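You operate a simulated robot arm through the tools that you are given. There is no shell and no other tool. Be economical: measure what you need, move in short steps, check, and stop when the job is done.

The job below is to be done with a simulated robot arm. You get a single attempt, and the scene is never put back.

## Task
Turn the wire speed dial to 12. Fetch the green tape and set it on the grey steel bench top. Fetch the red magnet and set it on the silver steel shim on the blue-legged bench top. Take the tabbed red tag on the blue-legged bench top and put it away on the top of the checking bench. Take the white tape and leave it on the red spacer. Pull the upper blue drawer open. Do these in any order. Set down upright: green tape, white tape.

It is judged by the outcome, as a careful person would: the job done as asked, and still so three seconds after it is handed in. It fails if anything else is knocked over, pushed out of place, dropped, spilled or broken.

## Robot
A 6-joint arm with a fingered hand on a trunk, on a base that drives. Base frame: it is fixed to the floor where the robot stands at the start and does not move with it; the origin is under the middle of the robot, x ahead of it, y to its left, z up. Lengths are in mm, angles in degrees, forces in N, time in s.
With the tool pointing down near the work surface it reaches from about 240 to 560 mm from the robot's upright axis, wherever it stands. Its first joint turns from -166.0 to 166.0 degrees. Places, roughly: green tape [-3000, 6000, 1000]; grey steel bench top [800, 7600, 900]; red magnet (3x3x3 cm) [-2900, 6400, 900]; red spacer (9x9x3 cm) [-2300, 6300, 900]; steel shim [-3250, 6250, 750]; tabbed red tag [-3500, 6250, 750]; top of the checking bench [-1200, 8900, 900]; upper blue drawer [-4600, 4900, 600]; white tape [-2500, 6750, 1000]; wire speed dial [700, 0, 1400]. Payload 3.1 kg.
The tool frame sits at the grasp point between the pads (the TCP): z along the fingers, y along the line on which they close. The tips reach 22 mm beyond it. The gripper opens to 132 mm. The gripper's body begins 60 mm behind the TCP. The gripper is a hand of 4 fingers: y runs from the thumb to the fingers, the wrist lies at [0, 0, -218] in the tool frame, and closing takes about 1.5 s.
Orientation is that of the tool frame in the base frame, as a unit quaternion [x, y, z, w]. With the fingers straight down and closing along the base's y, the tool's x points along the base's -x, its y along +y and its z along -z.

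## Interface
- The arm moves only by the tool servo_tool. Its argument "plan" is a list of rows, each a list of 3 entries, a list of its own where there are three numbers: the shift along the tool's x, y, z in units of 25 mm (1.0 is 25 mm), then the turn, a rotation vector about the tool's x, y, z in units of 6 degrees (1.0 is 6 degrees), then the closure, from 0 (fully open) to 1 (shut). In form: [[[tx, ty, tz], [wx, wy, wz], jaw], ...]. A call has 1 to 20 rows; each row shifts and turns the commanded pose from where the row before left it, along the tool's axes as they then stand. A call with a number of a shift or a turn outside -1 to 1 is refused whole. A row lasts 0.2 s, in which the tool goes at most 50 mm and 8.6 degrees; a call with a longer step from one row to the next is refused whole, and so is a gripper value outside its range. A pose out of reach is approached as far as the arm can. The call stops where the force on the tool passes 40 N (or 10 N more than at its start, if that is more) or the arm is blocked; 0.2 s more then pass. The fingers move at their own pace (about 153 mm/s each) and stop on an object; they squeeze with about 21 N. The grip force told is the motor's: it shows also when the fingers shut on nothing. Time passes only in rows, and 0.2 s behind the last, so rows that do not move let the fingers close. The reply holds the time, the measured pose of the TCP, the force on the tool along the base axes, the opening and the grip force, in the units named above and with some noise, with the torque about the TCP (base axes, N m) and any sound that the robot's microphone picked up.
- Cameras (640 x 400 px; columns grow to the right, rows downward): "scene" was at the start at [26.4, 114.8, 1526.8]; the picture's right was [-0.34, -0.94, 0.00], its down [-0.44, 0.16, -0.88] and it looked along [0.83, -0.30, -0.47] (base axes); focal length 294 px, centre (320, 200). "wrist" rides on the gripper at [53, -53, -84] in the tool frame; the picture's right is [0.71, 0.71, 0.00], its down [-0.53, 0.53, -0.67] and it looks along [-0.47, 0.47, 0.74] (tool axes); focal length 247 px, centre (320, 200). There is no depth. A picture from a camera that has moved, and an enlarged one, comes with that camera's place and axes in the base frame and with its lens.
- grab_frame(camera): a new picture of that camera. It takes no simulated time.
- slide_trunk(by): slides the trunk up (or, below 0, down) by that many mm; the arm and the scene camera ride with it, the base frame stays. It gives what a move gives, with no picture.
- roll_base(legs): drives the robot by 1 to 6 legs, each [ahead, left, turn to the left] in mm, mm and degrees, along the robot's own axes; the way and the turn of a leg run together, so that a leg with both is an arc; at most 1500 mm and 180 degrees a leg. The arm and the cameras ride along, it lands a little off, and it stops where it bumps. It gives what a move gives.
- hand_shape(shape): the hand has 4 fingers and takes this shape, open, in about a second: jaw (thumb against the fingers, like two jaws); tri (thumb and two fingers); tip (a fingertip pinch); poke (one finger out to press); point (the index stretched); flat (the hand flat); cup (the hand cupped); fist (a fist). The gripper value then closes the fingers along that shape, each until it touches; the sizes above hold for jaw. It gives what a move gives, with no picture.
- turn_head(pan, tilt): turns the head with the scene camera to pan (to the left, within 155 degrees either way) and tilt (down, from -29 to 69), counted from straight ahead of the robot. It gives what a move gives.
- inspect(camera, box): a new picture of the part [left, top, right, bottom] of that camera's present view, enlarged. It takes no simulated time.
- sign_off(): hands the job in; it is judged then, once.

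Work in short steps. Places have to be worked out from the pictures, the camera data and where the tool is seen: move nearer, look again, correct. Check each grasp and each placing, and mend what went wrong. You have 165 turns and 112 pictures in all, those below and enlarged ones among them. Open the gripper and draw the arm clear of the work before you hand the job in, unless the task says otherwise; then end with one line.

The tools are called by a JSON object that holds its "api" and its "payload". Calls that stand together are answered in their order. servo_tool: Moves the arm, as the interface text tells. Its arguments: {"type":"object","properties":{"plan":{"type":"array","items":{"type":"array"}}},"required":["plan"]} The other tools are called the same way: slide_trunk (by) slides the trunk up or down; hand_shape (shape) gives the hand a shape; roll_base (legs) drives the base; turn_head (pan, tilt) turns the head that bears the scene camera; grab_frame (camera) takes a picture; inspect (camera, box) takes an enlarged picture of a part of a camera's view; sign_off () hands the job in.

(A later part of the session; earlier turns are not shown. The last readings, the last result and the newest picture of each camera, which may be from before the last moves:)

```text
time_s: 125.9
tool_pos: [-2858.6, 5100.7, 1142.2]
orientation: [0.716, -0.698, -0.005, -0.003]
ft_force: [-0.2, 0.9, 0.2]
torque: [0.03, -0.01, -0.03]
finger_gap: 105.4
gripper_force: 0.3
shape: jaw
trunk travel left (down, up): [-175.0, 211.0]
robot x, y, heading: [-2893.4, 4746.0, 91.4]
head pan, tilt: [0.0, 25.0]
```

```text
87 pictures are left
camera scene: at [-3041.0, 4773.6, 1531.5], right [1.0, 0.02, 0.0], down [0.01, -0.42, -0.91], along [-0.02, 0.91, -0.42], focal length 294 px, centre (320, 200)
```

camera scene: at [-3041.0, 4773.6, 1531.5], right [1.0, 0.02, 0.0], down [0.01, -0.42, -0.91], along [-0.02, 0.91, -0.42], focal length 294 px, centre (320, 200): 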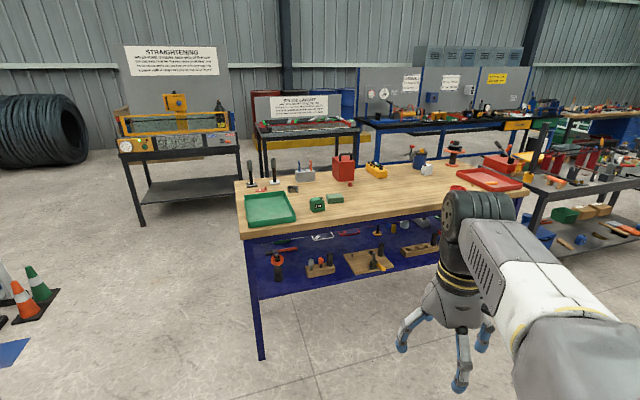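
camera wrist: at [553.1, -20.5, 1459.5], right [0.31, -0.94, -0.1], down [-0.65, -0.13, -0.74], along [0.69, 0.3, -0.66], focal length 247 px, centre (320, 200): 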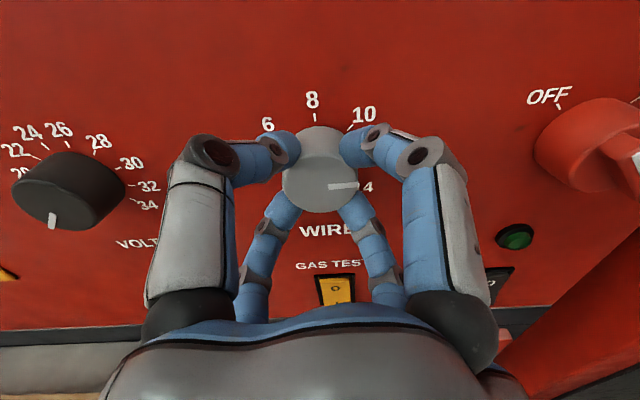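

The blue-legged bench is right ahead. I enlarge its top.

{"api": "inspect", "payload": {"camera": "scene", "box": [230, 140, 400, 246]}}

{"api": "inspect", "payload": {"camera": "scene", "box": [370, 130, 540, 236]}}

```text
3.76 times, centred on (315, 193) of scene
camera zoom: at [-3041.0, 4773.6, 1531.5], right [1.0, 0.02, 0.0], down [0.01, -0.42, -0.91], along [-0.02, 0.91, -0.42], focal length 1107 px, centre (339, 226)
```

zoom: 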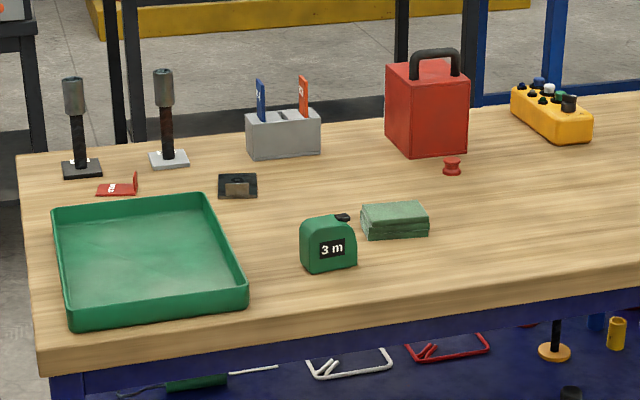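

```text
3.76 times, centred on (455, 183) of scene
camera zoom: at [-3041.0, 4773.6, 1531.5], right [1.0, 0.02, 0.0], down [0.01, -0.42, -0.91], along [-0.02, 0.91, -0.42], focal length 1107 px, centre (-188, 264)
```

zoom: 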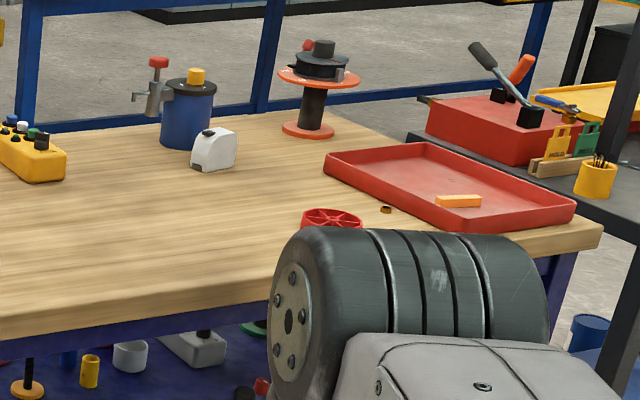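

I've identified: green tape (-3080, 6080), magnet (-2896, 6443), red spacer (-2248, 6412), white tape (-2397, 6612), tag (-3419, 6355), likely shim (-3233, 6378), assuming top z≈860. Bench is yawed ~16°. Before choosing where to stand I test how far a 60°-tilted tool can reach with the trunk lowered, here in free space.

{"api": "slide_trunk", "payload": {"by": -170}}

{"api": "servo_tool", "payload": {"plan": [[[-0.91, 0, 0], [0, -1, 0], 0.2], [[-0.91, 0, 0], [0, -1, 0], 0.2], [[-0.91, 0, 0], [0, -1, 0], 0.2], [[-0.91, 0, 0], [0, -1, 0], 0.2], [[-0.91, 0, 0], [0, -1, 0], 0.2], [[-0.91, 0, 0], [0, -1, 0], 0.2], [[-0.91, 0, 0], [0, -1, 0], 0.2], [[-0.91, 0, 0], [0, -1, 0], 0.2], [[-0.91, 0, 0], [0, -1, 0], 0.2], [[-0.91, 0, 0], [0, -1, 0], 0.2], [[0, 0, 1], [0, 0, 0], 0.2], [[0, 0, 1], [0, 0, 0], 0.2], [[0, 0, 1], [0, 0, 0], 0.2], [[0, 0, 1], [0, 0, 0], 0.2], [[0, 0, 1], [0, 0, 0], 0.2], [[0, 0, 1], [0, 0, 0], 0.2], [[0, 0, 1], [0, 0, 0], 0.2], [[0, 0, 1], [0, 0, 0], 0.2], [[0, 0, 1], [0, 0, 0], 0.2], [[0, 0, 1], [0, 0, 0], 0.2]]}}

```text
time_s: 127.8
tool_pos: [-2858.4, 5100.3, 971.1]
orientation: [0.716, -0.698, -0.004, -0.003]
ft_force: [-0.6, 0.0, 0.5]
torque: [0.01, -0.03, -0.01]
finger_gap: 105.1
gripper_force: 0.0
shape: jaw
trunk travel left (down, up): [-5.0, 381.0]
robot x, y, heading: [-2891.2, 4743.7, 91.2]
head pan, tilt: [0.0, 25.0]
```

```text
time_s: 132.0
tool_pos: [-2859.0, 5478.6, 937.5]
orientation: [0.618, -0.603, -0.361, -0.352]
ft_force: [0.2, -0.3, -1.1]
torque: [0.0, 0.0, 0.0]
finger_gap: 105.4
gripper_force: 0.1
shape: jaw
out of reach, approached as far as the arm can: row 19, 20
trunk travel left (down, up): [-5.0, 381.0]
robot x, y, heading: [-2892.1, 4745.8, 91.4]
head pan, tilt: [0.0, 25.0]
```

Wrist reach is about 560 mm around a shoulder at z≈1083 (neutral), so deep items are better reached from the bench's left and back sides. I fold the arm and drive around to the left end of the bench.

{"api": "servo_tool", "payload": {"plan": [[[0, 0, -1], [0, 0, 0], 0.2], [[0, 0, -1], [0, 0, 0], 0.2], [[0, 0, -1], [0, 0, 0], 0.2], [[0, 0, -1], [0, 0, 0], 0.2], [[0, 0, -1], [0, 0, 0], 0.2], [[0, 0, -1], [0, 0, 0], 0.2], [[0, 0, -1], [0, 0, 0], 0.2], [[0, 0, -1], [0, 0, 0], 0.2], [[0.91, 0, 0], [0, 1, 0], 0.2], [[0.91, 0, 0], [0, 1, 0], 0.2], [[0.91, 0, 0], [0, 1, 0], 0.2], [[0.91, 0, 0], [0, 1, 0], 0.2], [[0.91, 0, 0], [0, 1, 0], 0.2], [[0.91, 0, 0], [0, 1, 0], 0.2], [[0.91, 0, 0], [0, 1, 0], 0.2], [[0.91, 0, 0], [0, 1, 0], 0.2], [[0.91, 0, 0], [0, 1, 0], 0.2], [[0.91, 0, 0], [0, 1, 0], 0.2]]}}

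{"api": "slide_trunk", "payload": {"by": 220}}

{"api": "roll_base", "payload": {"legs": [[600, 300, 0], [100, 700, 0], [700, 50, 0], [0, 0, -75]]}}

{"api": "turn_head", "payload": {"pan": 0, "tilt": 45}}

{"api": "grab_frame", "payload": {"camera": "scene"}}

```text
time_s: 135.8
tool_pos: [-2851.3, 5122.2, 914.5]
orientation: [0.717, -0.697, -0.003, -0.003]
ft_force: [-0.2, 0.5, 0.2]
torque: [-0.01, 0.0, 0.0]
finger_gap: 105.2
gripper_force: 0.1
shape: jaw
trunk travel left (down, up): [-5.0, 381.0]
robot x, y, heading: [-2892.2, 4744.9, 91.4]
head pan, tilt: [0.0, 25.0]
```

```text
time_s: 138.1
tool_pos: [-2851.1, 5121.4, 1136.5]
orientation: [0.716, -0.698, -0.004, -0.004]
ft_force: [0.4, -0.1, -0.6]
torque: [-0.01, 0.01, 0.0]
finger_gap: 105.6
gripper_force: 0.1
shape: jaw
trunk travel left (down, up): [-225.0, 161.0]
robot x, y, heading: [-2888.6, 4745.6, 91.1]
head pan, tilt: [0.0, 25.0]
```

```text
time_s: 152.0
tool_pos: [-3595.5, 6180.1, 1135.1]
orientation: [-0.136, 0.991, 0.002, 0.005]
ft_force: [0.6, -0.3, 0.5]
torque: [0.01, 0.04, -0.04]
finger_gap: 105.4
gripper_force: 0.0
shape: jaw
trunk travel left (down, up): [-225.0, 161.0]
robot x, y, heading: [-3966.7, 6129.0, 15.7]
head pan, tilt: [0.0, 25.0]
```

```text
time_s: 152.8
tool_pos: [-3593.4, 6180.9, 1135.3]
orientation: [-0.137, 0.991, 0.0, 0.005]
ft_force: [-0.5, 0.2, -0.2]
torque: [0.0, -0.03, 0.01]
finger_gap: 105.3
gripper_force: 0.0
shape: jaw
trunk travel left (down, up): [-225.0, 161.0]
robot x, y, heading: [-3973.3, 6131.6, 15.9]
head pan, tilt: [0.0, 45.0]
```

```text
84 pictures are left
camera scene: at [-3987.4, 6274.6, 1550.4], right [0.27, -0.96, 0.0], down [-0.68, -0.19, -0.71], along [0.68, 0.19, -0.71], focal length 294 px, centre (320, 200)
```

scene: 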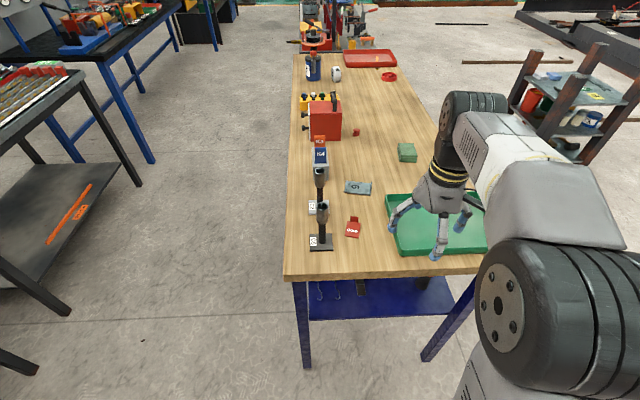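

{"api": "inspect", "payload": {"camera": "scene", "box": [280, 120, 420, 260]}}

{"api": "inspect", "payload": {"camera": "scene", "box": [280, 40, 420, 140]}}

```text
2.86 times, centred on (350, 190) of scene
camera zoom: at [-3987.4, 6274.6, 1550.4], right [0.27, -0.96, 0.0], down [-0.68, -0.19, -0.71], along [0.68, 0.19, -0.71], focal length 840 px, centre (234, 229)
```

zoom: 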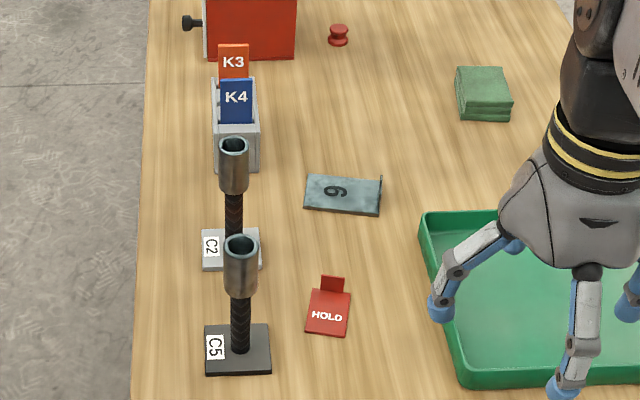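

```text
4.00 times, centred on (350, 90) of scene
camera zoom: at [-3987.4, 6274.6, 1550.4], right [0.27, -0.96, 0.0], down [-0.68, -0.19, -0.71], along [0.68, 0.19, -0.71], focal length 1176 px, centre (200, 640)
```

zoom: 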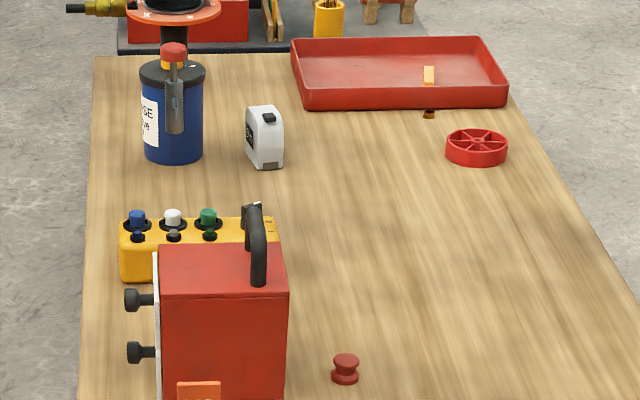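

Now it is clear: the "HOLD" tag with a small upright tab at about (-3428, 6329), the silver shim "6" with an upturned lip at about (-3239, 6345), and the magnet at (-2898, 6419). I try the fingertip-pinch shape and see how it looks, for the tag's tab.

{"api": "hand_shape", "payload": {"shape": "tip"}}

{"api": "grab_frame", "payload": {"camera": "wrist"}}

{"api": "inspect", "payload": {"camera": "scene", "box": [350, 140, 510, 280]}}

```text
time_s: 153.7
tool_pos: [-3594.1, 6180.1, 1135.5]
orientation: [-0.137, 0.991, 0.001, 0.005]
ft_force: [0.4, -0.7, -0.3]
torque: [0.03, 0.0, -0.04]
finger_gap: 132.1
gripper_force: 0.1
shape: tip
trunk travel left (down, up): [-225.0, 161.0]
robot x, y, heading: [-3972.8, 6128.3, 15.5]
head pan, tilt: [0.0, 45.0]
```

```text
81 pictures are left
camera wrist: at [-3632.1, 6115.8, 1218.2], right [-0.87, 0.49, -0.01], down [0.36, 0.65, 0.67], along [0.33, 0.59, -0.74], focal length 247 px, centre (320, 200)
```

wrist: 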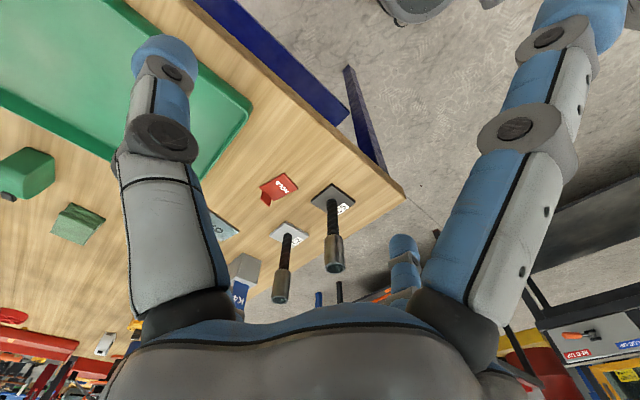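

```text
2.86 times, centred on (430, 210) of scene
camera zoom: at [-3987.5, 6274.5, 1550.4], right [0.27, -0.96, 0.0], down [-0.68, -0.19, -0.71], along [0.68, 0.19, -0.71], focal length 840 px, centre (6, 171)
```

zoom: 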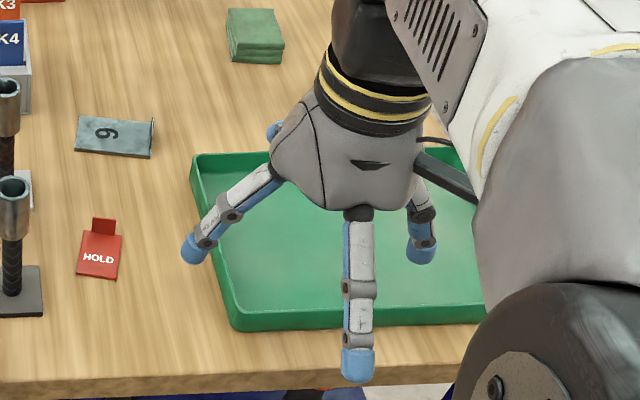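

The digits sit at ±x and ±y; jaw is best. I go back to jaw, drive 90 mm closer, and bring the tool above the tab with a 84° roll so the main pair closes on the tab's faces.

{"api": "hand_shape", "payload": {"shape": "jaw"}}

{"api": "roll_base", "payload": {"legs": [[90, 0, 0]]}}

{"api": "servo_tool", "payload": {"plan": [[[-1, 0.6, 0], [0, 0, 0], 0.3], [[-1, 0.6, 0], [0, 0, 0], 0.3], [[-1, 0.6, 0], [0, 0, 0], 0.3], [[-1, 0.6, 0], [0, 0, 0], 0.3], [[-1, 0.6, 0], [0, 0, 0], 0.3], [[-1, 0.6, 0], [0, 0, 0], 0.3], [[0, 0, 0], [0, 0, 1], 0.3], [[0, 0, 0], [0, 0, 1], 0.3], [[0, 0, 0], [0, 0, 1], 0.3], [[0, 0, 0], [0, 0, 1], 0.3], [[0, 0, 0], [0, 0, 1], 0.3], [[0, 0, 0], [0, 0, 1], 0.3], [[0, 0, 0], [0, 0, 1], 0.3], [[0, 0, 0], [0, 0, 1], 0.3], [[0, 0, 0], [0, 0, 1], 0.3], [[0, 0, 0], [0, 0, 1], 0.3], [[0, 0, 0], [0, 0, 1], 0.3], [[0, 0, 0], [0, 0, 1], 0.3], [[0, 0, 0], [0, 0, 1], 0.3], [[0, 0, 0], [0, 0, 1], 0.3]]}}

{"api": "grab_frame", "payload": {"camera": "wrist"}}

```text
time_s: 154.6
tool_pos: [-3595.0, 6180.4, 1134.1]
orientation: [-0.137, 0.991, 0.002, 0.004]
ft_force: [0.8, 0.1, -0.1]
torque: [0.01, 0.01, 0.02]
finger_gap: 131.8
gripper_force: 0.1
shape: jaw
trunk travel left (down, up): [-225.0, 161.0]
robot x, y, heading: [-3971.7, 6131.0, 15.6]
head pan, tilt: [0.0, 45.0]
```

```text
time_s: 155.7
tool_pos: [-3507.1, 6205.5, 1135.4]
orientation: [-0.136, 0.991, 0.002, 0.004]
ft_force: [0.6, -0.3, -0.4]
torque: [-0.01, 0.0, -0.03]
finger_gap: 132.1
gripper_force: 0.0
shape: jaw
trunk travel left (down, up): [-225.0, 161.0]
robot x, y, heading: [-3884.7, 6150.3, 15.4]
head pan, tilt: [0.0, 45.0]
```

```text
time_s: 159.9
tool_pos: [-3401.5, 6327.1, 1129.3]
orientation: [0.562, 0.827, 0.004, 0.003]
ft_force: [-0.3, -0.5, 0.1]
torque: [-0.01, 0.01, 0.01]
finger_gap: 92.8
gripper_force: 0.0
shape: jaw
out of reach, approached as far as the arm can: row 6
trunk travel left (down, up): [-225.0, 161.0]
robot x, y, heading: [-3885.0, 6155.0, 15.4]
head pan, tilt: [0.0, 45.0]
```

```text
79 pictures are left
camera wrist: at [-3470.7, 6358.3, 1213.2], right [0.4, 0.92, 0.01], down [0.68, -0.3, 0.67], along [0.62, -0.26, -0.74], focal length 247 px, centre (320, 200)
```

wrist: 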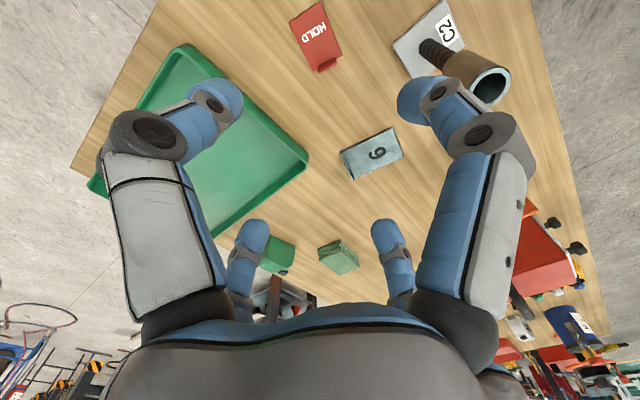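

Tab measured at about (-3388, 6335) with its faces normal to base x. I roll 21.6° more, close to a 53 mm opening and descend to z≈917.

{"api": "servo_tool", "payload": {"plan": [[[0, 0, 0], [0, 0, 1], 0.6], [[0, 0, 0], [0, 0, 1], 0.6], [[0, 0, 0], [0, 0, 1], 0.6], [[0, 0, 0], [0, 0, 0.6], 0.6], [[0.32, 0.52, 0.5], [0, 0, 0], 0.6], [[0, 0, 1], [0, 0, 0], 0.6], [[0, 0, 1], [0, 0, 0], 0.6], [[0, 0, 1], [0, 0, 0], 0.6], [[0, 0, 1], [0, 0, 0], 0.6], [[0, 0, 1], [0, 0, 0], 0.6], [[0, 0, 1], [0, 0, 0], 0.6], [[0, 0, 1], [0, 0, 0], 0.6], [[0, 0, 1], [0, 0, 0], 0.6]]}}

{"api": "grab_frame", "payload": {"camera": "wrist"}}

```text
time_s: 162.7
tool_pos: [-3393.6, 6332.2, 913.5]
orientation: [0.706, 0.708, 0.004, 0.002]
ft_force: [0.1, -0.8, 0.1]
torque: [0.0, 0.02, 0.01]
finger_gap: 53.5
gripper_force: 0.1
shape: jaw
out of reach, approached as far as the arm can: row 5
trunk travel left (down, up): [-225.0, 161.0]
robot x, y, heading: [-3884.9, 6152.3, 15.9]
head pan, tilt: [0.0, 45.0]
```

```text
78 pictures are left
camera wrist: at [-3447.9, 6387.0, 996.2], right [0.71, 0.71, 0.01], down [0.52, -0.53, 0.67], along [0.48, -0.47, -0.74], focal length 247 px, centre (320, 200)
```

wrist: 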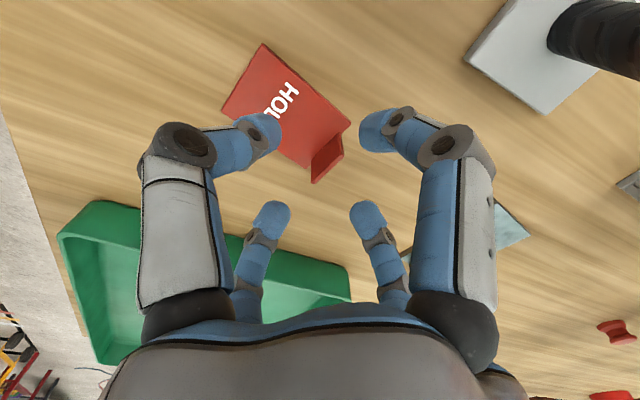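

The tab is about 6 mm ahead along tool y. I correct, descend to z≈887 and close.

{"api": "servo_tool", "payload": {"plan": [[[0.03, 0.25, 0.4], [0, 0, 0], 0.6], [[0, 0, 0.4], [0, 0, 0], 0.6], [[0, 0, 0.27], [0, 0, 0], 0.6], [[0, 0, 0], [0, 0, 0], 1], [[0, 0, 0], [0, 0, 0], 1], [[0, 0, 0], [0, 0, 0], 1], [[0, 0, 0], [0, 0, 0], 1], [[0, 0, 0], [0, 0, 0], 1]]}}

{"api": "grab_frame", "payload": {"camera": "wrist"}}

```text
time_s: 164.5
tool_pos: [-3387.1, 6333.0, 885.0]
orientation: [0.706, 0.708, 0.005, 0.002]
ft_force: [0.3, 0.3, 1.4]
torque: [-0.01, 0.09, -0.02]
finger_gap: 20.7
gripper_force: 20.6
shape: jaw
trunk travel left (down, up): [-225.0, 161.0]
robot x, y, heading: [-3885.2, 6148.8, 15.6]
head pan, tilt: [0.0, 45.0]
```

```text
77 pictures are left
camera wrist: at [-3441.6, 6387.3, 969.7], right [0.71, 0.71, 0.01], down [0.52, -0.53, 0.67], along [0.48, -0.47, -0.74], focal length 247 px, centre (320, 200)
```

wrist: 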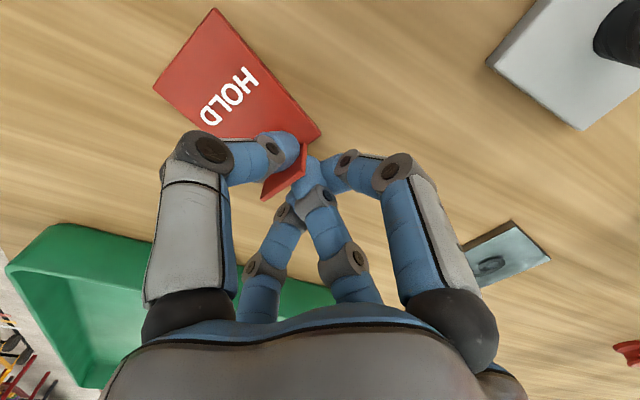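

The tab sits between the thumb and the other digits. I lift gently and check.

{"api": "servo_tool", "payload": {"plan": [[[0, 0, -0.4], [0, 0, 0], 1], [[0, 0, -0.6], [0, 0, 0], 1], [[0, 0, -1], [0, 0, 0], 1], [[0, 0, -1], [0, 0, 0], 1]]}}

{"api": "grab_frame", "payload": {"camera": "wrist"}}

```text
time_s: 165.5
tool_pos: [-3388.5, 6332.8, 962.8]
orientation: [0.706, 0.708, 0.005, 0.003]
ft_force: [0.4, 0.1, -0.1]
torque: [-0.02, -0.02, -0.01]
finger_gap: 19.7
gripper_force: 20.9
shape: jaw
trunk travel left (down, up): [-225.0, 161.0]
robot x, y, heading: [-3882.4, 6151.4, 15.5]
head pan, tilt: [0.0, 45.0]
```

```text
76 pictures are left
camera wrist: at [-3442.5, 6387.3, 1045.4], right [0.71, 0.71, 0.01], down [0.52, -0.53, 0.67], along [0.48, -0.47, -0.74], focal length 247 px, centre (320, 200)
```

wrist: 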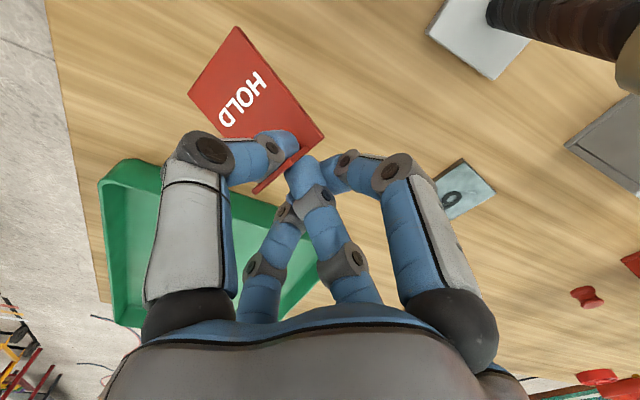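

The tag is held. I lift it, draw it in, then drive into the corridor behind the bench toward the checking bench.

{"api": "servo_tool", "payload": {"plan": [[[0, 0, -1], [0, 0, 0], 1], [[0, 0, -1], [0, 0, 0], 1], [[0, 0, -1], [0, 0, 0], 1], [[0, 0, -1], [0, 0, 0], 1], [[0, 0, -1], [0, 0, 0], 1], [[0, 0, -1], [0, 0, 0], 1], [[0, 0, -1], [0, 0, 0], 1], [[-0.26, -0.95, 0], [0, 0, 0], 1], [[-0.26, -0.95, 0], [0, 0, 0], 1], [[-0.26, -0.95, 0], [0, 0, 0], 1], [[-0.26, -0.95, 0], [0, 0, 0], 1], [[-0.26, -0.95, 0], [0, 0, 0], 1], [[-0.26, -0.95, 0], [0, 0, 0], 1]]}}

{"api": "roll_base", "payload": {"legs": [[-80, 560, 0], [60, 290, 2], [1490, 0, 0]]}}

{"api": "turn_head", "payload": {"pan": 20, "tilt": 22}}

{"api": "grab_frame", "payload": {"camera": "scene"}}

```text
time_s: 168.3
tool_pos: [-3547.2, 6288.3, 1128.1]
orientation: [0.706, 0.708, 0.006, 0.003]
ft_force: [0.9, 0.2, 0.9]
torque: [-0.03, 0.0, 0.0]
finger_gap: 19.7
gripper_force: 20.9
shape: jaw
out of reach, approached as far as the arm can: row 6, 7
trunk travel left (down, up): [-225.0, 161.0]
robot x, y, heading: [-3885.0, 6152.6, 15.5]
head pan, tilt: [0.0, 45.0]
```

```text
time_s: 180.2
tool_pos: [-2375.3, 7547.5, 1128.3]
orientation: [0.699, 0.715, 0.005, 0.003]
ft_force: [0.3, 0.0, -0.1]
torque: [0.0, 0.0, 0.02]
finger_gap: 19.8
gripper_force: 21.2
shape: jaw
trunk travel left (down, up): [-225.0, 161.0]
robot x, y, heading: [-2708.3, 7401.3, 16.6]
head pan, tilt: [0.0, 45.0]
```

```text
time_s: 181.0
tool_pos: [-2375.5, 7546.0, 1127.7]
orientation: [0.699, 0.715, 0.005, 0.002]
ft_force: [0.5, -0.3, -0.5]
torque: [-0.01, 0.02, 0.01]
finger_gap: 19.6
gripper_force: 20.9
shape: jaw
trunk travel left (down, up): [-225.0, 161.0]
robot x, y, heading: [-2708.0, 7402.1, 16.7]
head pan, tilt: [20.0, 22.0]
```

```text
75 pictures are left
camera scene: at [-2733.9, 7581.6, 1585.7], right [0.6, -0.8, 0.0], down [-0.3, -0.22, -0.93], along [0.74, 0.55, -0.38], focal length 294 px, centre (320, 200)
```

scene: 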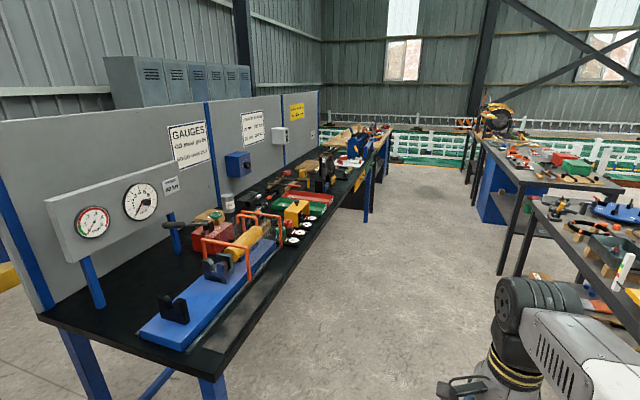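

This black-topped bench with gauges at about (-1200, 8900) should be the checking bench. I enlarge to read signs and find free space.

{"api": "inspect", "payload": {"camera": "scene", "box": [150, 90, 390, 290]}}

```text
2.00 times, centred on (270, 190) of scene
camera zoom: at [-2733.9, 7581.6, 1585.7], right [0.6, -0.8, 0.0], down [-0.3, -0.22, -0.93], along [0.74, 0.55, -0.38], focal length 588 px, centre (420, 220)
```

zoom: 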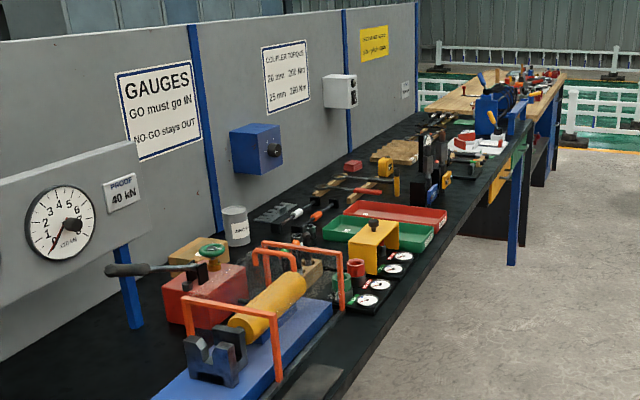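

Confirmed. I drive along it about 1.1 m to view the front strip from closer.

{"api": "roll_base", "payload": {"legs": [[1100, 200, 0]]}}

{"api": "turn_head", "payload": {"pan": 70, "tilt": 40}}

{"api": "grab_frame", "payload": {"camera": "scene"}}

```text
time_s: 186.7
tool_pos: [-1391.9, 8062.4, 1127.7]
orientation: [0.695, 0.719, 0.005, 0.003]
ft_force: [-0.6, 0.5, 0.8]
torque: [0.0, 0.0, 0.02]
finger_gap: 20.0
gripper_force: 21.3
shape: jaw
trunk travel left (down, up): [-225.0, 161.0]
robot x, y, heading: [-1723.0, 7909.4, 17.5]
head pan, tilt: [20.0, 22.0]
```

```text
time_s: 187.9
tool_pos: [-1392.0, 8061.9, 1128.7]
orientation: [0.695, 0.719, 0.006, 0.002]
ft_force: [-0.1, -0.2, -0.8]
torque: [-0.02, 0.02, -0.02]
finger_gap: 19.5
gripper_force: 21.0
shape: jaw
trunk travel left (down, up): [-225.0, 161.0]
robot x, y, heading: [-1721.2, 7914.6, 17.5]
head pan, tilt: [70.0, 40.0]
```

```text
73 pictures are left
camera scene: at [-1820.4, 8120.4, 1557.6], right [1.0, -0.04, 0.0], down [-0.03, -0.64, -0.77], along [0.03, 0.77, -0.64], focal length 294 px, centre (320, 200)
```

scene: 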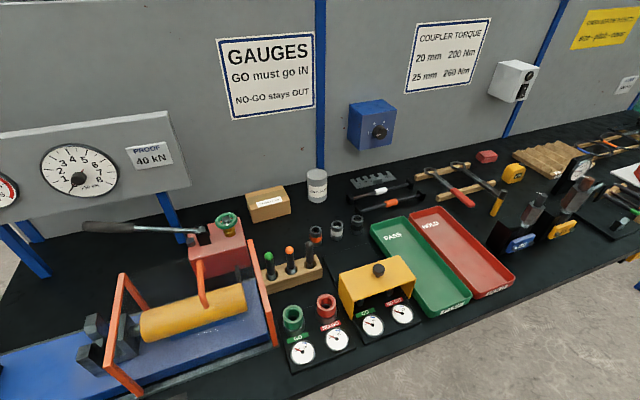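

I enlarge the right part to find a free patch near the front edge.

{"api": "inspect", "payload": {"camera": "scene", "box": [440, 150, 640, 310]}}

```text
2.50 times, centred on (540, 230) of scene
camera zoom: at [-1820.4, 8120.4, 1557.6], right [1.0, -0.04, 0.0], down [-0.03, -0.64, -0.77], along [0.03, 0.77, -0.64], focal length 735 px, centre (-230, 125)
```

zoom: 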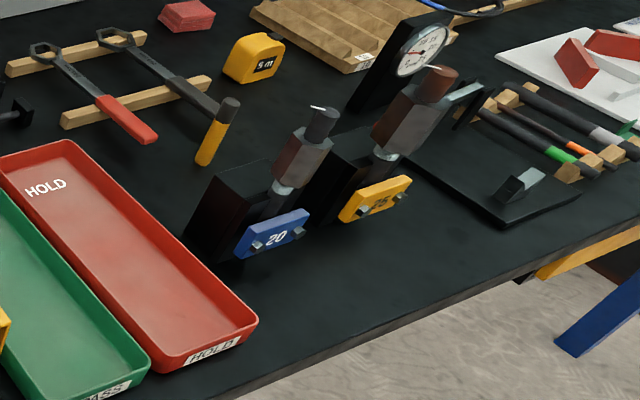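

Free patch found right of the HOLD tray near the front edge, centred around (-1068, 8650). I drive in front of it and turn to face the bench.

{"api": "roll_base", "payload": {"legs": [[880, 40, 0], [0, 0, 90]]}}

{"api": "turn_head", "payload": {"pan": 10, "tilt": 50}}

{"api": "grab_frame", "payload": {"camera": "scene"}}

```text
time_s: 196.4
tool_pos: [-1045.2, 8549.9, 1128.6]
orientation: [-0.02, 1.0, 0.005, -0.002]
ft_force: [-0.3, 1.0, 0.5]
torque: [-0.02, -0.04, 0.02]
finger_gap: 19.9
gripper_force: 20.9
shape: jaw
trunk travel left (down, up): [-225.0, 161.0]
robot x, y, heading: [-895.5, 8217.7, 107.8]
head pan, tilt: [70.0, 40.0]
```

```text
time_s: 197.7
tool_pos: [-1045.7, 8549.4, 1128.5]
orientation: [-0.02, 1.0, 0.005, -0.002]
ft_force: [-0.1, 0.1, -0.7]
torque: [-0.01, 0.04, -0.02]
finger_gap: 20.0
gripper_force: 20.9
shape: jaw
trunk travel left (down, up): [-225.0, 161.0]
robot x, y, heading: [-895.9, 8215.8, 107.8]
head pan, tilt: [10.0, 50.0]
```

```text
71 pictures are left
camera scene: at [-1054.9, 8183.0, 1543.4], right [0.88, 0.47, 0.0], down [0.36, -0.68, -0.64], along [-0.3, 0.57, -0.77], focal length 294 px, centre (320, 200)
```

scene: 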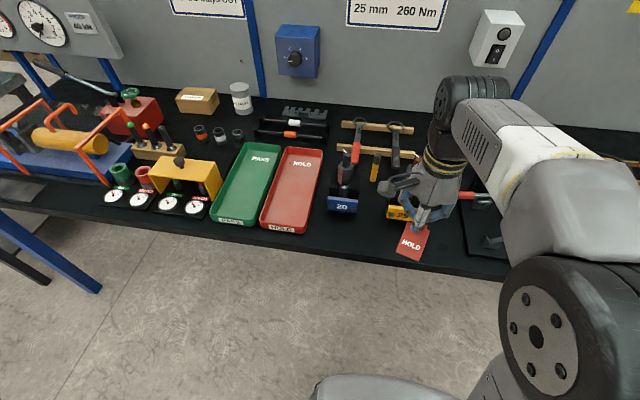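

The tag hangs ahead of the target. I roll 72° so it lies along the edge, move over the spot and descend partway.

{"api": "servo_tool", "payload": {"plan": [[[0, 0, 0], [0, 0, 1], 1], [[0, 0, 0], [0, 0, 1], 1], [[0, 0, 0], [0, 0, 1], 1], [[0, 0, 0], [0, 0, 1], 1], [[0, 0, 0], [0, 0, 1], 1], [[0, 0, 0], [0, 0, 1], 1], [[0, 0, 0], [0, 0, 1], 1], [[0, 0, 0], [0, 0, 1], 1], [[0, 0, 0], [0, 0, 1], 1], [[0, 0, 0], [0, 0, 1], 1], [[0, 0, 0], [0, 0, 1], 1], [[0, 0, 0], [0, 0, 1], 1], [[0.99, 0.29, 0], [0, 0, 0], 1], [[0.99, 0.29, 0], [0, 0, 0], 1], [[0.99, 0.29, 0], [0, 0, 0], 1], [[0.99, 0.29, 0], [0, 0, 0], 1], [[0, 0, 1], [0, 0, 0], 1], [[0, 0, 1], [0, 0, 0], 1], [[0, 0, 1], [0, 0, 0], 1], [[0, 0, 1], [0, 0, 0], 1]]}}

{"api": "grab_frame", "payload": {"camera": "wrist"}}

{"api": "grab_frame", "payload": {"camera": "scene"}}

```text
time_s: 201.9
tool_pos: [-1054.1, 8654.2, 1027.3]
orientation: [0.571, 0.821, 0.003, -0.004]
ft_force: [0.2, 0.0, 0.3]
torque: [0.01, -0.01, 0.01]
finger_gap: 20.2
gripper_force: 21.4
shape: jaw
trunk travel left (down, up): [-225.0, 161.0]
robot x, y, heading: [-898.9, 8222.1, 108.1]
head pan, tilt: [10.0, 50.0]
```

```text
70 pictures are left
camera wrist: at [-1122.1, 8686.3, 1113.2], right [0.42, 0.91, 0.01], down [0.68, -0.32, 0.66], along [0.6, -0.27, -0.75], focal length 247 px, centre (320, 200)
```

wrist: 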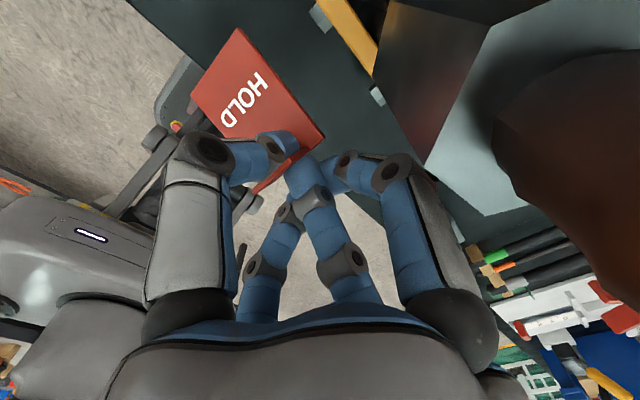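

```text
69 pictures are left
camera scene: at [-1055.0, 8183.5, 1543.4], right [0.88, 0.47, 0.0], down [0.36, -0.68, -0.64], along [-0.3, 0.57, -0.77], focal length 294 px, centre (320, 200)
```

scene: 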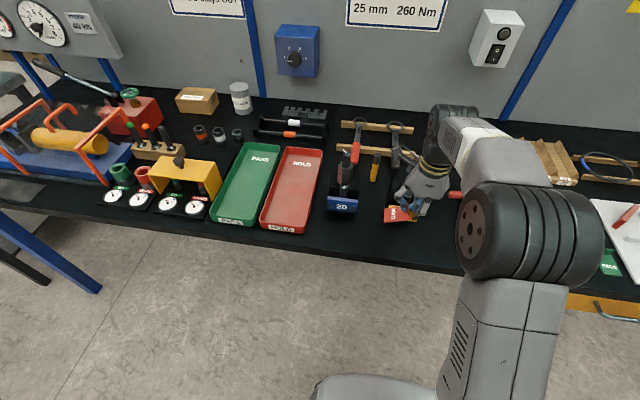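

The wrist camera and palm would pass close to the tall gauges at this roll. I raise, and roll the other way so the camera side faces me; the tag will then lie to the right.

{"api": "servo_tool", "payload": {"plan": [[[0, 0, -1], [0, 0, 0], 1], [[0, 0, -1], [0, 0, 0], 1], [[0, 0, -1], [0, 0, 0], 1], [[0, 0, 0], [0, 0, -1], 1], [[0, 0, 0], [0, 0, -1], 1], [[0, 0, 0], [0, 0, -1], 1], [[0, 0, 0], [0, 0, -1], 1], [[0, 0, 0], [0, 0, -1], 1], [[0, 0, 0], [0, 0, -1], 1], [[0, 0, 0], [0, 0, -1], 1], [[0, 0, 0], [0, 0, -1], 1], [[0, 0, 0], [0, 0, -1], 1], [[0, 0, 0], [0, 0, -1], 1], [[0, 0, 0], [0, 0, -1], 1], [[0, 0, 0], [0, 0, -1], 1], [[0, 0, 0], [0, 0, -1], 1], [[0, 0, 0], [0, 0, -1], 1], [[0, 0, 0], [0, 0, -1], 1]]}}

{"api": "servo_tool", "payload": {"plan": [[[0, 0, 0], [0, 0, -1], 1], [[0, 0, 0], [0, 0, -1], 1], [[0, 0, 0], [0, 0, -1], 1], [[0, 0, 0], [0, 0, -1], 1], [[0, 0, 0], [0, 0, -1], 1], [[0, 0, 0], [0, 0, -1], 1], [[0, 0, 0], [0, 0, -1], 1], [[0, 0, 0], [0, 0, -1], 1], [[0, 0, 0], [0, 0, -1], 1], [[0, 0, 0], [0, 0, -1], 1], [[0, 0, 0], [0, 0, -1], 1], [[0, 0, 0], [0, 0, -1], 1], [[0, 0, 0], [0, 0, -1], 1], [[0, 0, 0], [0, 0, -1], 1]]}}

```text
time_s: 205.7
tool_pos: [-1054.1, 8651.5, 1104.9]
orientation: [-0.177, 0.984, 0.005, 0.0]
ft_force: [0.1, 0.6, 0.2]
torque: [0.0, 0.0, -0.01]
finger_gap: 19.9
gripper_force: 20.8
shape: jaw
trunk travel left (down, up): [-225.0, 161.0]
robot x, y, heading: [-898.5, 8212.8, 107.5]
head pan, tilt: [10.0, 50.0]
```

```text
time_s: 208.7
tool_pos: [-1053.2, 8653.6, 1105.1]
orientation: [0.79, -0.613, -0.005, -0.003]
ft_force: [0.5, -0.6, -1.0]
torque: [0.01, 0.0, 0.02]
finger_gap: 19.7
gripper_force: 20.9
shape: jaw
trunk travel left (down, up): [-225.0, 161.0]
robot x, y, heading: [-898.3, 8220.7, 107.8]
head pan, tilt: [10.0, 50.0]
```

Orientation is right. I shift to the spot and descend to about z=930.

{"api": "servo_tool", "payload": {"plan": [[[0.22, 0.84, 0], [0, 0, 0], 1], [[0.22, 0.84, 0], [0, 0, 0], 1], [[0.22, 0.84, 0], [0, 0, 0], 1], [[0, 0, 1], [0, 0, 0], 1], [[0, 0, 1], [0, 0, 0], 1], [[0, 0, 1], [0, 0, 0], 1], [[0, 0, 1], [0, 0, 0], 1], [[0, 0, 1], [0, 0, 0], 1], [[0, 0, 1], [0, 0, 0], 1], [[0, 0, 1], [0, 0, 0], 1]]}}

{"api": "grab_frame", "payload": {"camera": "wrist"}}

```text
time_s: 210.9
tool_pos: [-1111.1, 8624.1, 928.2]
orientation: [0.789, -0.614, -0.005, -0.003]
ft_force: [0.3, -0.7, -0.7]
torque: [0.0, 0.0, 0.01]
finger_gap: 19.5
gripper_force: 21.7
shape: jaw
trunk travel left (down, up): [-225.0, 161.0]
robot x, y, heading: [-897.6, 8216.7, 107.7]
head pan, tilt: [10.0, 50.0]
```

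```text
68 pictures are left
camera wrist: at [-1045.3, 8585.9, 1012.0], right [-0.51, -0.86, -0.01], down [-0.64, 0.37, 0.67], along [-0.58, 0.35, -0.74], focal length 247 px, centre (320, 200)
```

wrist: 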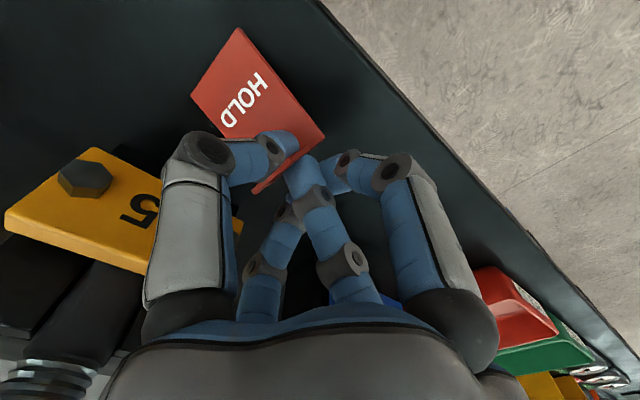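

Clear on all sides. I lower to about z=888 and check the force.

{"api": "servo_tool", "payload": {"plan": [[[0, 0, 0.5], [0, 0, 0], 1], [[0, 0, 0.5], [0, 0, 0], 1], [[0, 0, 0.4], [0, 0, 0], 1], [[0, 0, 0.15], [0, 0, 0], 1]]}}

{"api": "grab_frame", "payload": {"camera": "wrist"}}

```text
time_s: 211.7
tool_pos: [-1111.4, 8623.9, 903.7]
orientation: [0.789, -0.614, -0.011, -0.007]
ft_force: [4.1, -11.1, 27.3]
torque: [-0.1, -0.77, -0.27]
finger_gap: 22.3
gripper_force: 21.0
shape: jaw
trunk travel left (down, up): [-225.0, 161.0]
robot x, y, heading: [-897.5, 8220.8, 107.9]
head pan, tilt: [10.0, 50.0]
stopped in row 3: the force on the tool passed its limit (the readings are from after the stop); the commanded pose is now the measured one
```

```text
67 pictures are left
camera wrist: at [-1045.5, 8585.5, 986.6], right [-0.51, -0.86, -0.02], down [-0.63, 0.36, 0.68], along [-0.58, 0.36, -0.73], focal length 247 px, centre (320, 200)
```

wrist: 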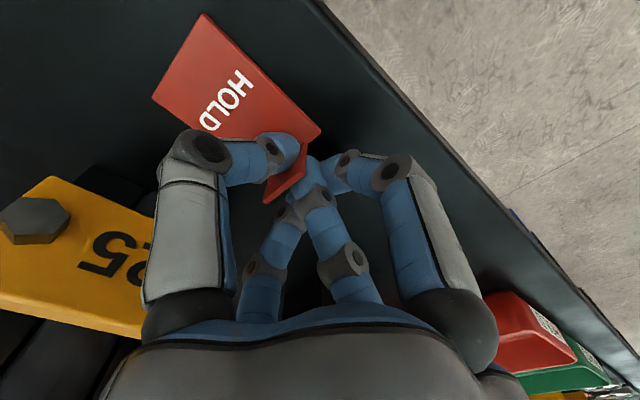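

Contact: this bench top is near z=880. The tag rests flat; I ease up a little, open and lift away.

{"api": "servo_tool", "payload": {"plan": [[[0, 0, -0.06], [0, 0, 0], 1], [[0, 0, 0], [0, 0, 0], 0.65], [[0, 0, 0], [0, 0, 0], 0.65], [[0, 0, 0], [0, 0, 0], 0.65], [[0, 0, 0], [0, 0, 0], 0.65], [[0, 0, -0.5], [0, 0, 0], 0.65], [[0, 0, -1], [0, 0, 0], 0.65], [[0, 0, -1], [0, 0, 0], 0.65], [[0, 0, -1], [0, 0, 0], 0.65], [[0, 0, -1], [0, 0, 0], 0.65], [[0, 0, -1], [0, 0, 0], 0.65], [[0, 0, -1], [0, 0, 0], 0.65]]}}

{"api": "grab_frame", "payload": {"camera": "wrist"}}

```text
time_s: 214.2
tool_pos: [-1109.5, 8622.5, 1065.1]
orientation: [0.79, -0.613, -0.009, -0.005]
ft_force: [-0.3, 0.3, 0.0]
torque: [0.0, -0.01, 0.0]
finger_gap: 46.0
gripper_force: 0.0
shape: jaw
trunk travel left (down, up): [-225.0, 161.0]
robot x, y, heading: [-894.1, 8221.7, 107.6]
head pan, tilt: [10.0, 50.0]
```

```text
66 pictures are left
camera wrist: at [-1044.8, 8583.6, 1147.3], right [-0.51, -0.86, -0.01], down [-0.63, 0.37, 0.68], along [-0.58, 0.36, -0.73], focal length 247 px, centre (320, 200)
```

wrist: 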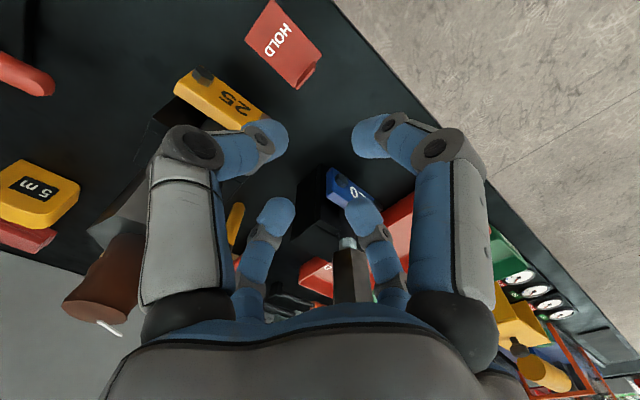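

The tag lies flat on the checking bench. Next the white tape, which I pick from the back of the blue-legged bench: back off, slide west, turn round.

{"api": "roll_base", "payload": {"legs": [[-200, 0, 0], [0, 1480, 0], [0, 280, 0], [0, 0, 180]]}}

{"api": "turn_head", "payload": {"pan": 0, "tilt": 40}}

{"api": "grab_frame", "payload": {"camera": "scene"}}

```text
time_s: 231.7
tool_pos: [-2312.9, 7080.1, 1065.4]
orientation: [0.623, 0.782, -0.006, 0.011]
ft_force: [0.0, 0.3, -0.2]
torque: [-0.02, 0.02, 0.03]
finger_gap: 45.8
gripper_force: 0.2
shape: jaw
trunk travel left (down, up): [-225.0, 161.0]
robot x, y, heading: [-2515.7, 7490.6, -73.8]
head pan, tilt: [10.0, 50.0]
```

```text
time_s: 232.4
tool_pos: [-2314.7, 7081.5, 1064.1]
orientation: [0.623, 0.782, -0.005, 0.01]
ft_force: [0.1, 0.2, -1.2]
torque: [0.02, 0.0, 0.0]
finger_gap: 46.1
gripper_force: 0.2
shape: jaw
trunk travel left (down, up): [-225.0, 161.0]
robot x, y, heading: [-2515.3, 7494.0, -73.7]
head pan, tilt: [0.0, 40.0]
```

```text
65 pictures are left
camera scene: at [-2367.3, 7504.9, 1557.6], right [-0.96, -0.28, 0.0], down [-0.18, 0.62, -0.77], along [0.22, -0.73, -0.64], focal length 294 px, centre (320, 200)
```

scene: 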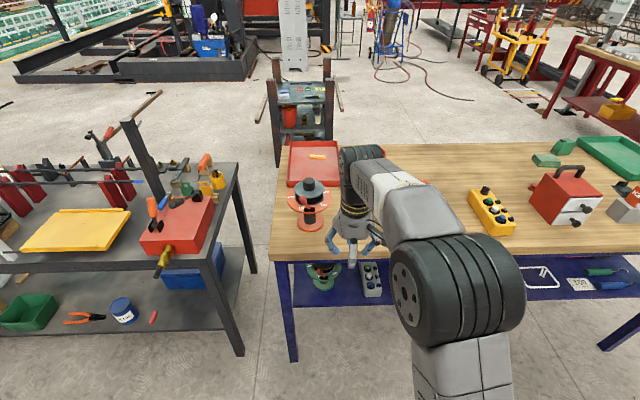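

The arm hides the tape from the head camera. I raise the trunk for clearance, drive closer, and look with the wrist camera.

{"api": "slide_trunk", "payload": {"by": 110}}

{"api": "roll_base", "payload": {"legs": [[0, -110, 0], [280, 0, 0]]}}

{"api": "grab_frame", "payload": {"camera": "wrist"}}

{"api": "grab_frame", "payload": {"camera": "scene"}}

```text
time_s: 233.8
tool_pos: [-2313.9, 7080.9, 1175.9]
orientation: [0.623, 0.782, -0.005, 0.01]
ft_force: [0.3, -0.2, 0.8]
torque: [-0.01, 0.02, -0.03]
finger_gap: 46.0
gripper_force: 0.1
shape: jaw
trunk travel left (down, up): [-335.0, 51.0]
robot x, y, heading: [-2517.6, 7487.4, -73.9]
head pan, tilt: [0.0, 40.0]
```

```text
time_s: 236.6
tool_pos: [-2338.8, 6780.0, 1173.3]
orientation: [0.623, 0.782, -0.005, 0.01]
ft_force: [0.6, -0.1, -0.8]
torque: [-0.03, 0.03, 0.01]
finger_gap: 46.0
gripper_force: 0.0
shape: jaw
trunk travel left (down, up): [-335.0, 51.0]
robot x, y, heading: [-2541.4, 7190.1, -74.0]
head pan, tilt: [0.0, 40.0]
```

```text
64 pictures are left
camera wrist: at [-2404.1, 6822.5, 1257.2], right [0.53, 0.85, -0.01], down [0.62, -0.38, 0.68], along [0.57, -0.37, -0.73], focal length 247 px, centre (320, 200)
```

wrist: 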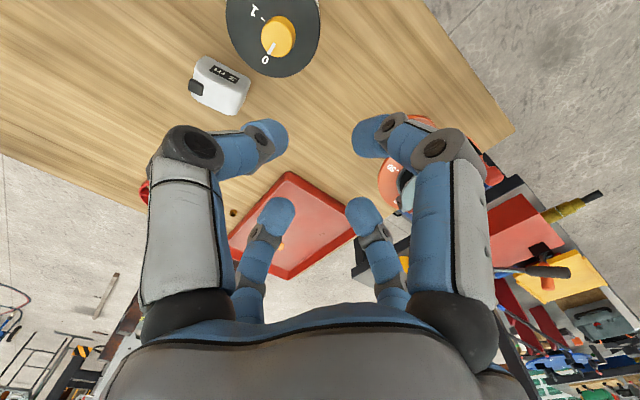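

```text
63 pictures are left
camera scene: at [-2393.8, 7203.6, 1668.0], right [-0.96, -0.28, 0.0], down [-0.18, 0.62, -0.77], along [0.22, -0.73, -0.64], focal length 294 px, centre (320, 200)
```

scene: 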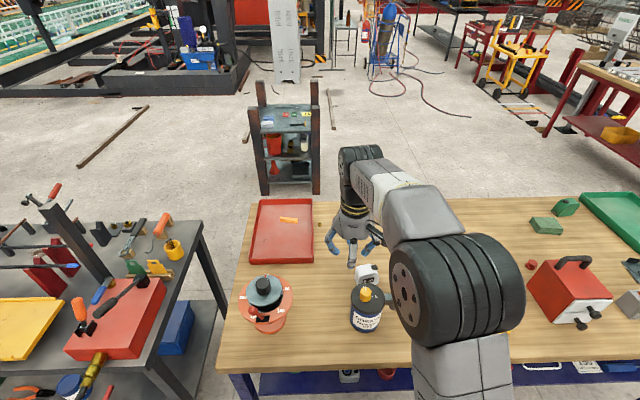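

Tape at about (-2376, 6634), with the blue pot (top z≈950, centre (-2389, 6751)) just behind it from here. I enlarge the tape to see its orientation.

{"api": "inspect", "payload": {"camera": "wrist", "box": [150, 0, 350, 140]}}

{"api": "inspect", "payload": {"camera": "scene", "box": [220, 180, 420, 340]}}

```text
2.86 times, centred on (250, 70) of wrist
camera zoom: at [-2404.1, 6822.5, 1257.2], right [0.53, 0.85, -0.01], down [0.62, -0.38, 0.68], along [0.57, -0.37, -0.73], focal length 706 px, centre (520, 571)
```

zoom: 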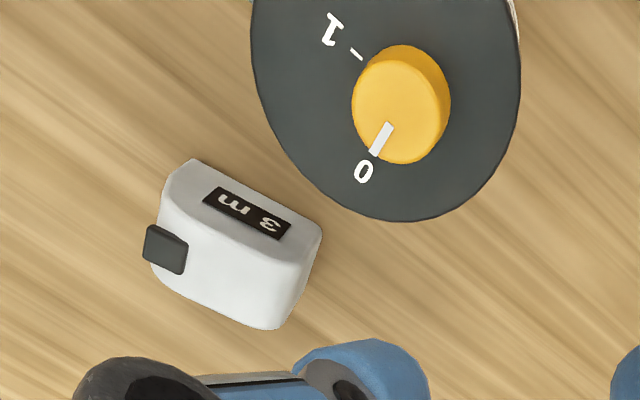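

```text
2.50 times, centred on (320, 260) of scene
camera zoom: at [-2393.8, 7203.6, 1668.0], right [-0.96, -0.28, 0.0], down [-0.18, 0.62, -0.77], along [0.22, -0.73, -0.64], focal length 735 px, centre (320, 50)
```

zoom: 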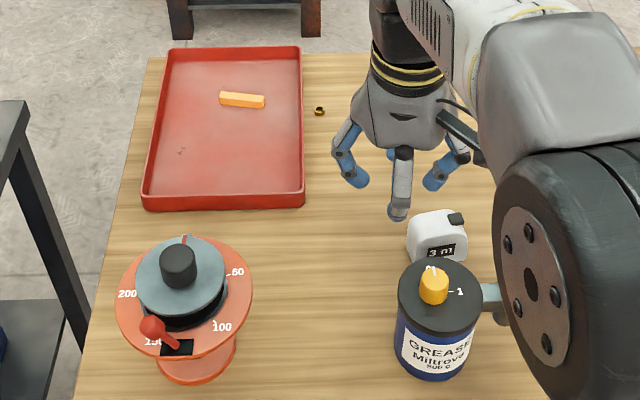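

The tape's long axis is at about 35° and its thin direction points to (0.57, -0.82). I drive 40 mm closer, roll 68°, and bring the tool over the tape.

{"api": "roll_base", "payload": {"legs": [[40, 0, 0]]}}

{"api": "servo_tool", "payload": {"plan": [[[0, 0, 0], [0, 0, 1], 0.35], [[0, 0, 0], [0, 0, 1], 0.35], [[0, 0, 0], [0, 0, 1], 0.35], [[0, 0, 0], [0, 0, 1], 0.35], [[0, 0, 0], [0, 0, 1], 0.35], [[0, 0, 0], [0, 0, 1], 0.35], [[0, 0, 0], [0, 0, 1], 0.35], [[0, 0, 0], [0, 0, 1], 0.35], [[0, 0, 0], [0, 0, 1], 0.35], [[0, 0, 0], [0, 0, 1], 0.35], [[0, 0, 0], [0, 0, 1], 0.35], [[0, 0, 0], [0, 0, 0.3], 0.35], [[-0.81, 0.49, 0.8], [0, 0, 0], 0.35], [[-0.81, 0.49, 0.8], [0, 0, 0], 0.35], [[-0.81, 0.49, 0.8], [0, 0, 0], 0.35], [[-0.81, 0.49, 0.8], [0, 0, 0], 0.35], [[-0.81, 0.49, 0.8], [0, 0, 0], 0.35]]}}

{"api": "grab_frame", "payload": {"camera": "wrist"}}

```text
time_s: 237.4
tool_pos: [-2327.9, 6742.1, 1175.8]
orientation: [0.623, 0.782, -0.006, 0.009]
ft_force: [-0.2, -0.3, -0.5]
torque: [0.04, 0.01, -0.04]
finger_gap: 45.7
gripper_force: 0.1
shape: jaw
trunk travel left (down, up): [-335.0, 51.0]
robot x, y, heading: [-2532.2, 7148.6, -73.5]
head pan, tilt: [0.0, 40.0]
```

```text
time_s: 241.0
tool_pos: [-2375.1, 6630.8, 1077.9]
orientation: [0.953, 0.302, 0.002, 0.012]
ft_force: [0.2, 0.0, 0.0]
torque: [0.01, 0.01, 0.01]
finger_gap: 85.2
gripper_force: 0.1
shape: jaw
trunk travel left (down, up): [-335.0, 51.0]
robot x, y, heading: [-2534.3, 7150.5, -73.6]
head pan, tilt: [0.0, 40.0]
```

```text
60 pictures are left
camera wrist: at [-2363.0, 6708.4, 1159.1], right [0.99, -0.17, 0.01], down [-0.13, -0.72, 0.68], along [-0.11, -0.67, -0.73], focal length 247 px, centre (320, 200)
```

wrist: 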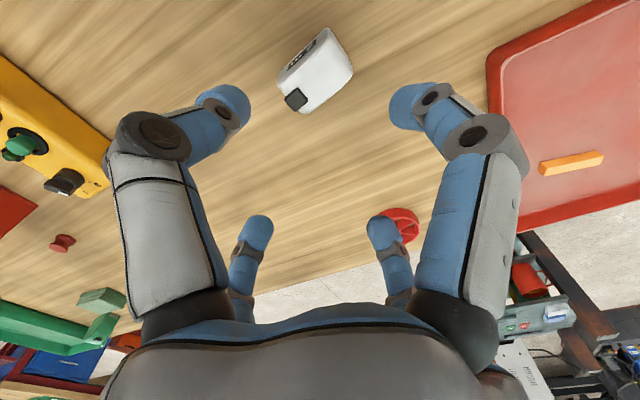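

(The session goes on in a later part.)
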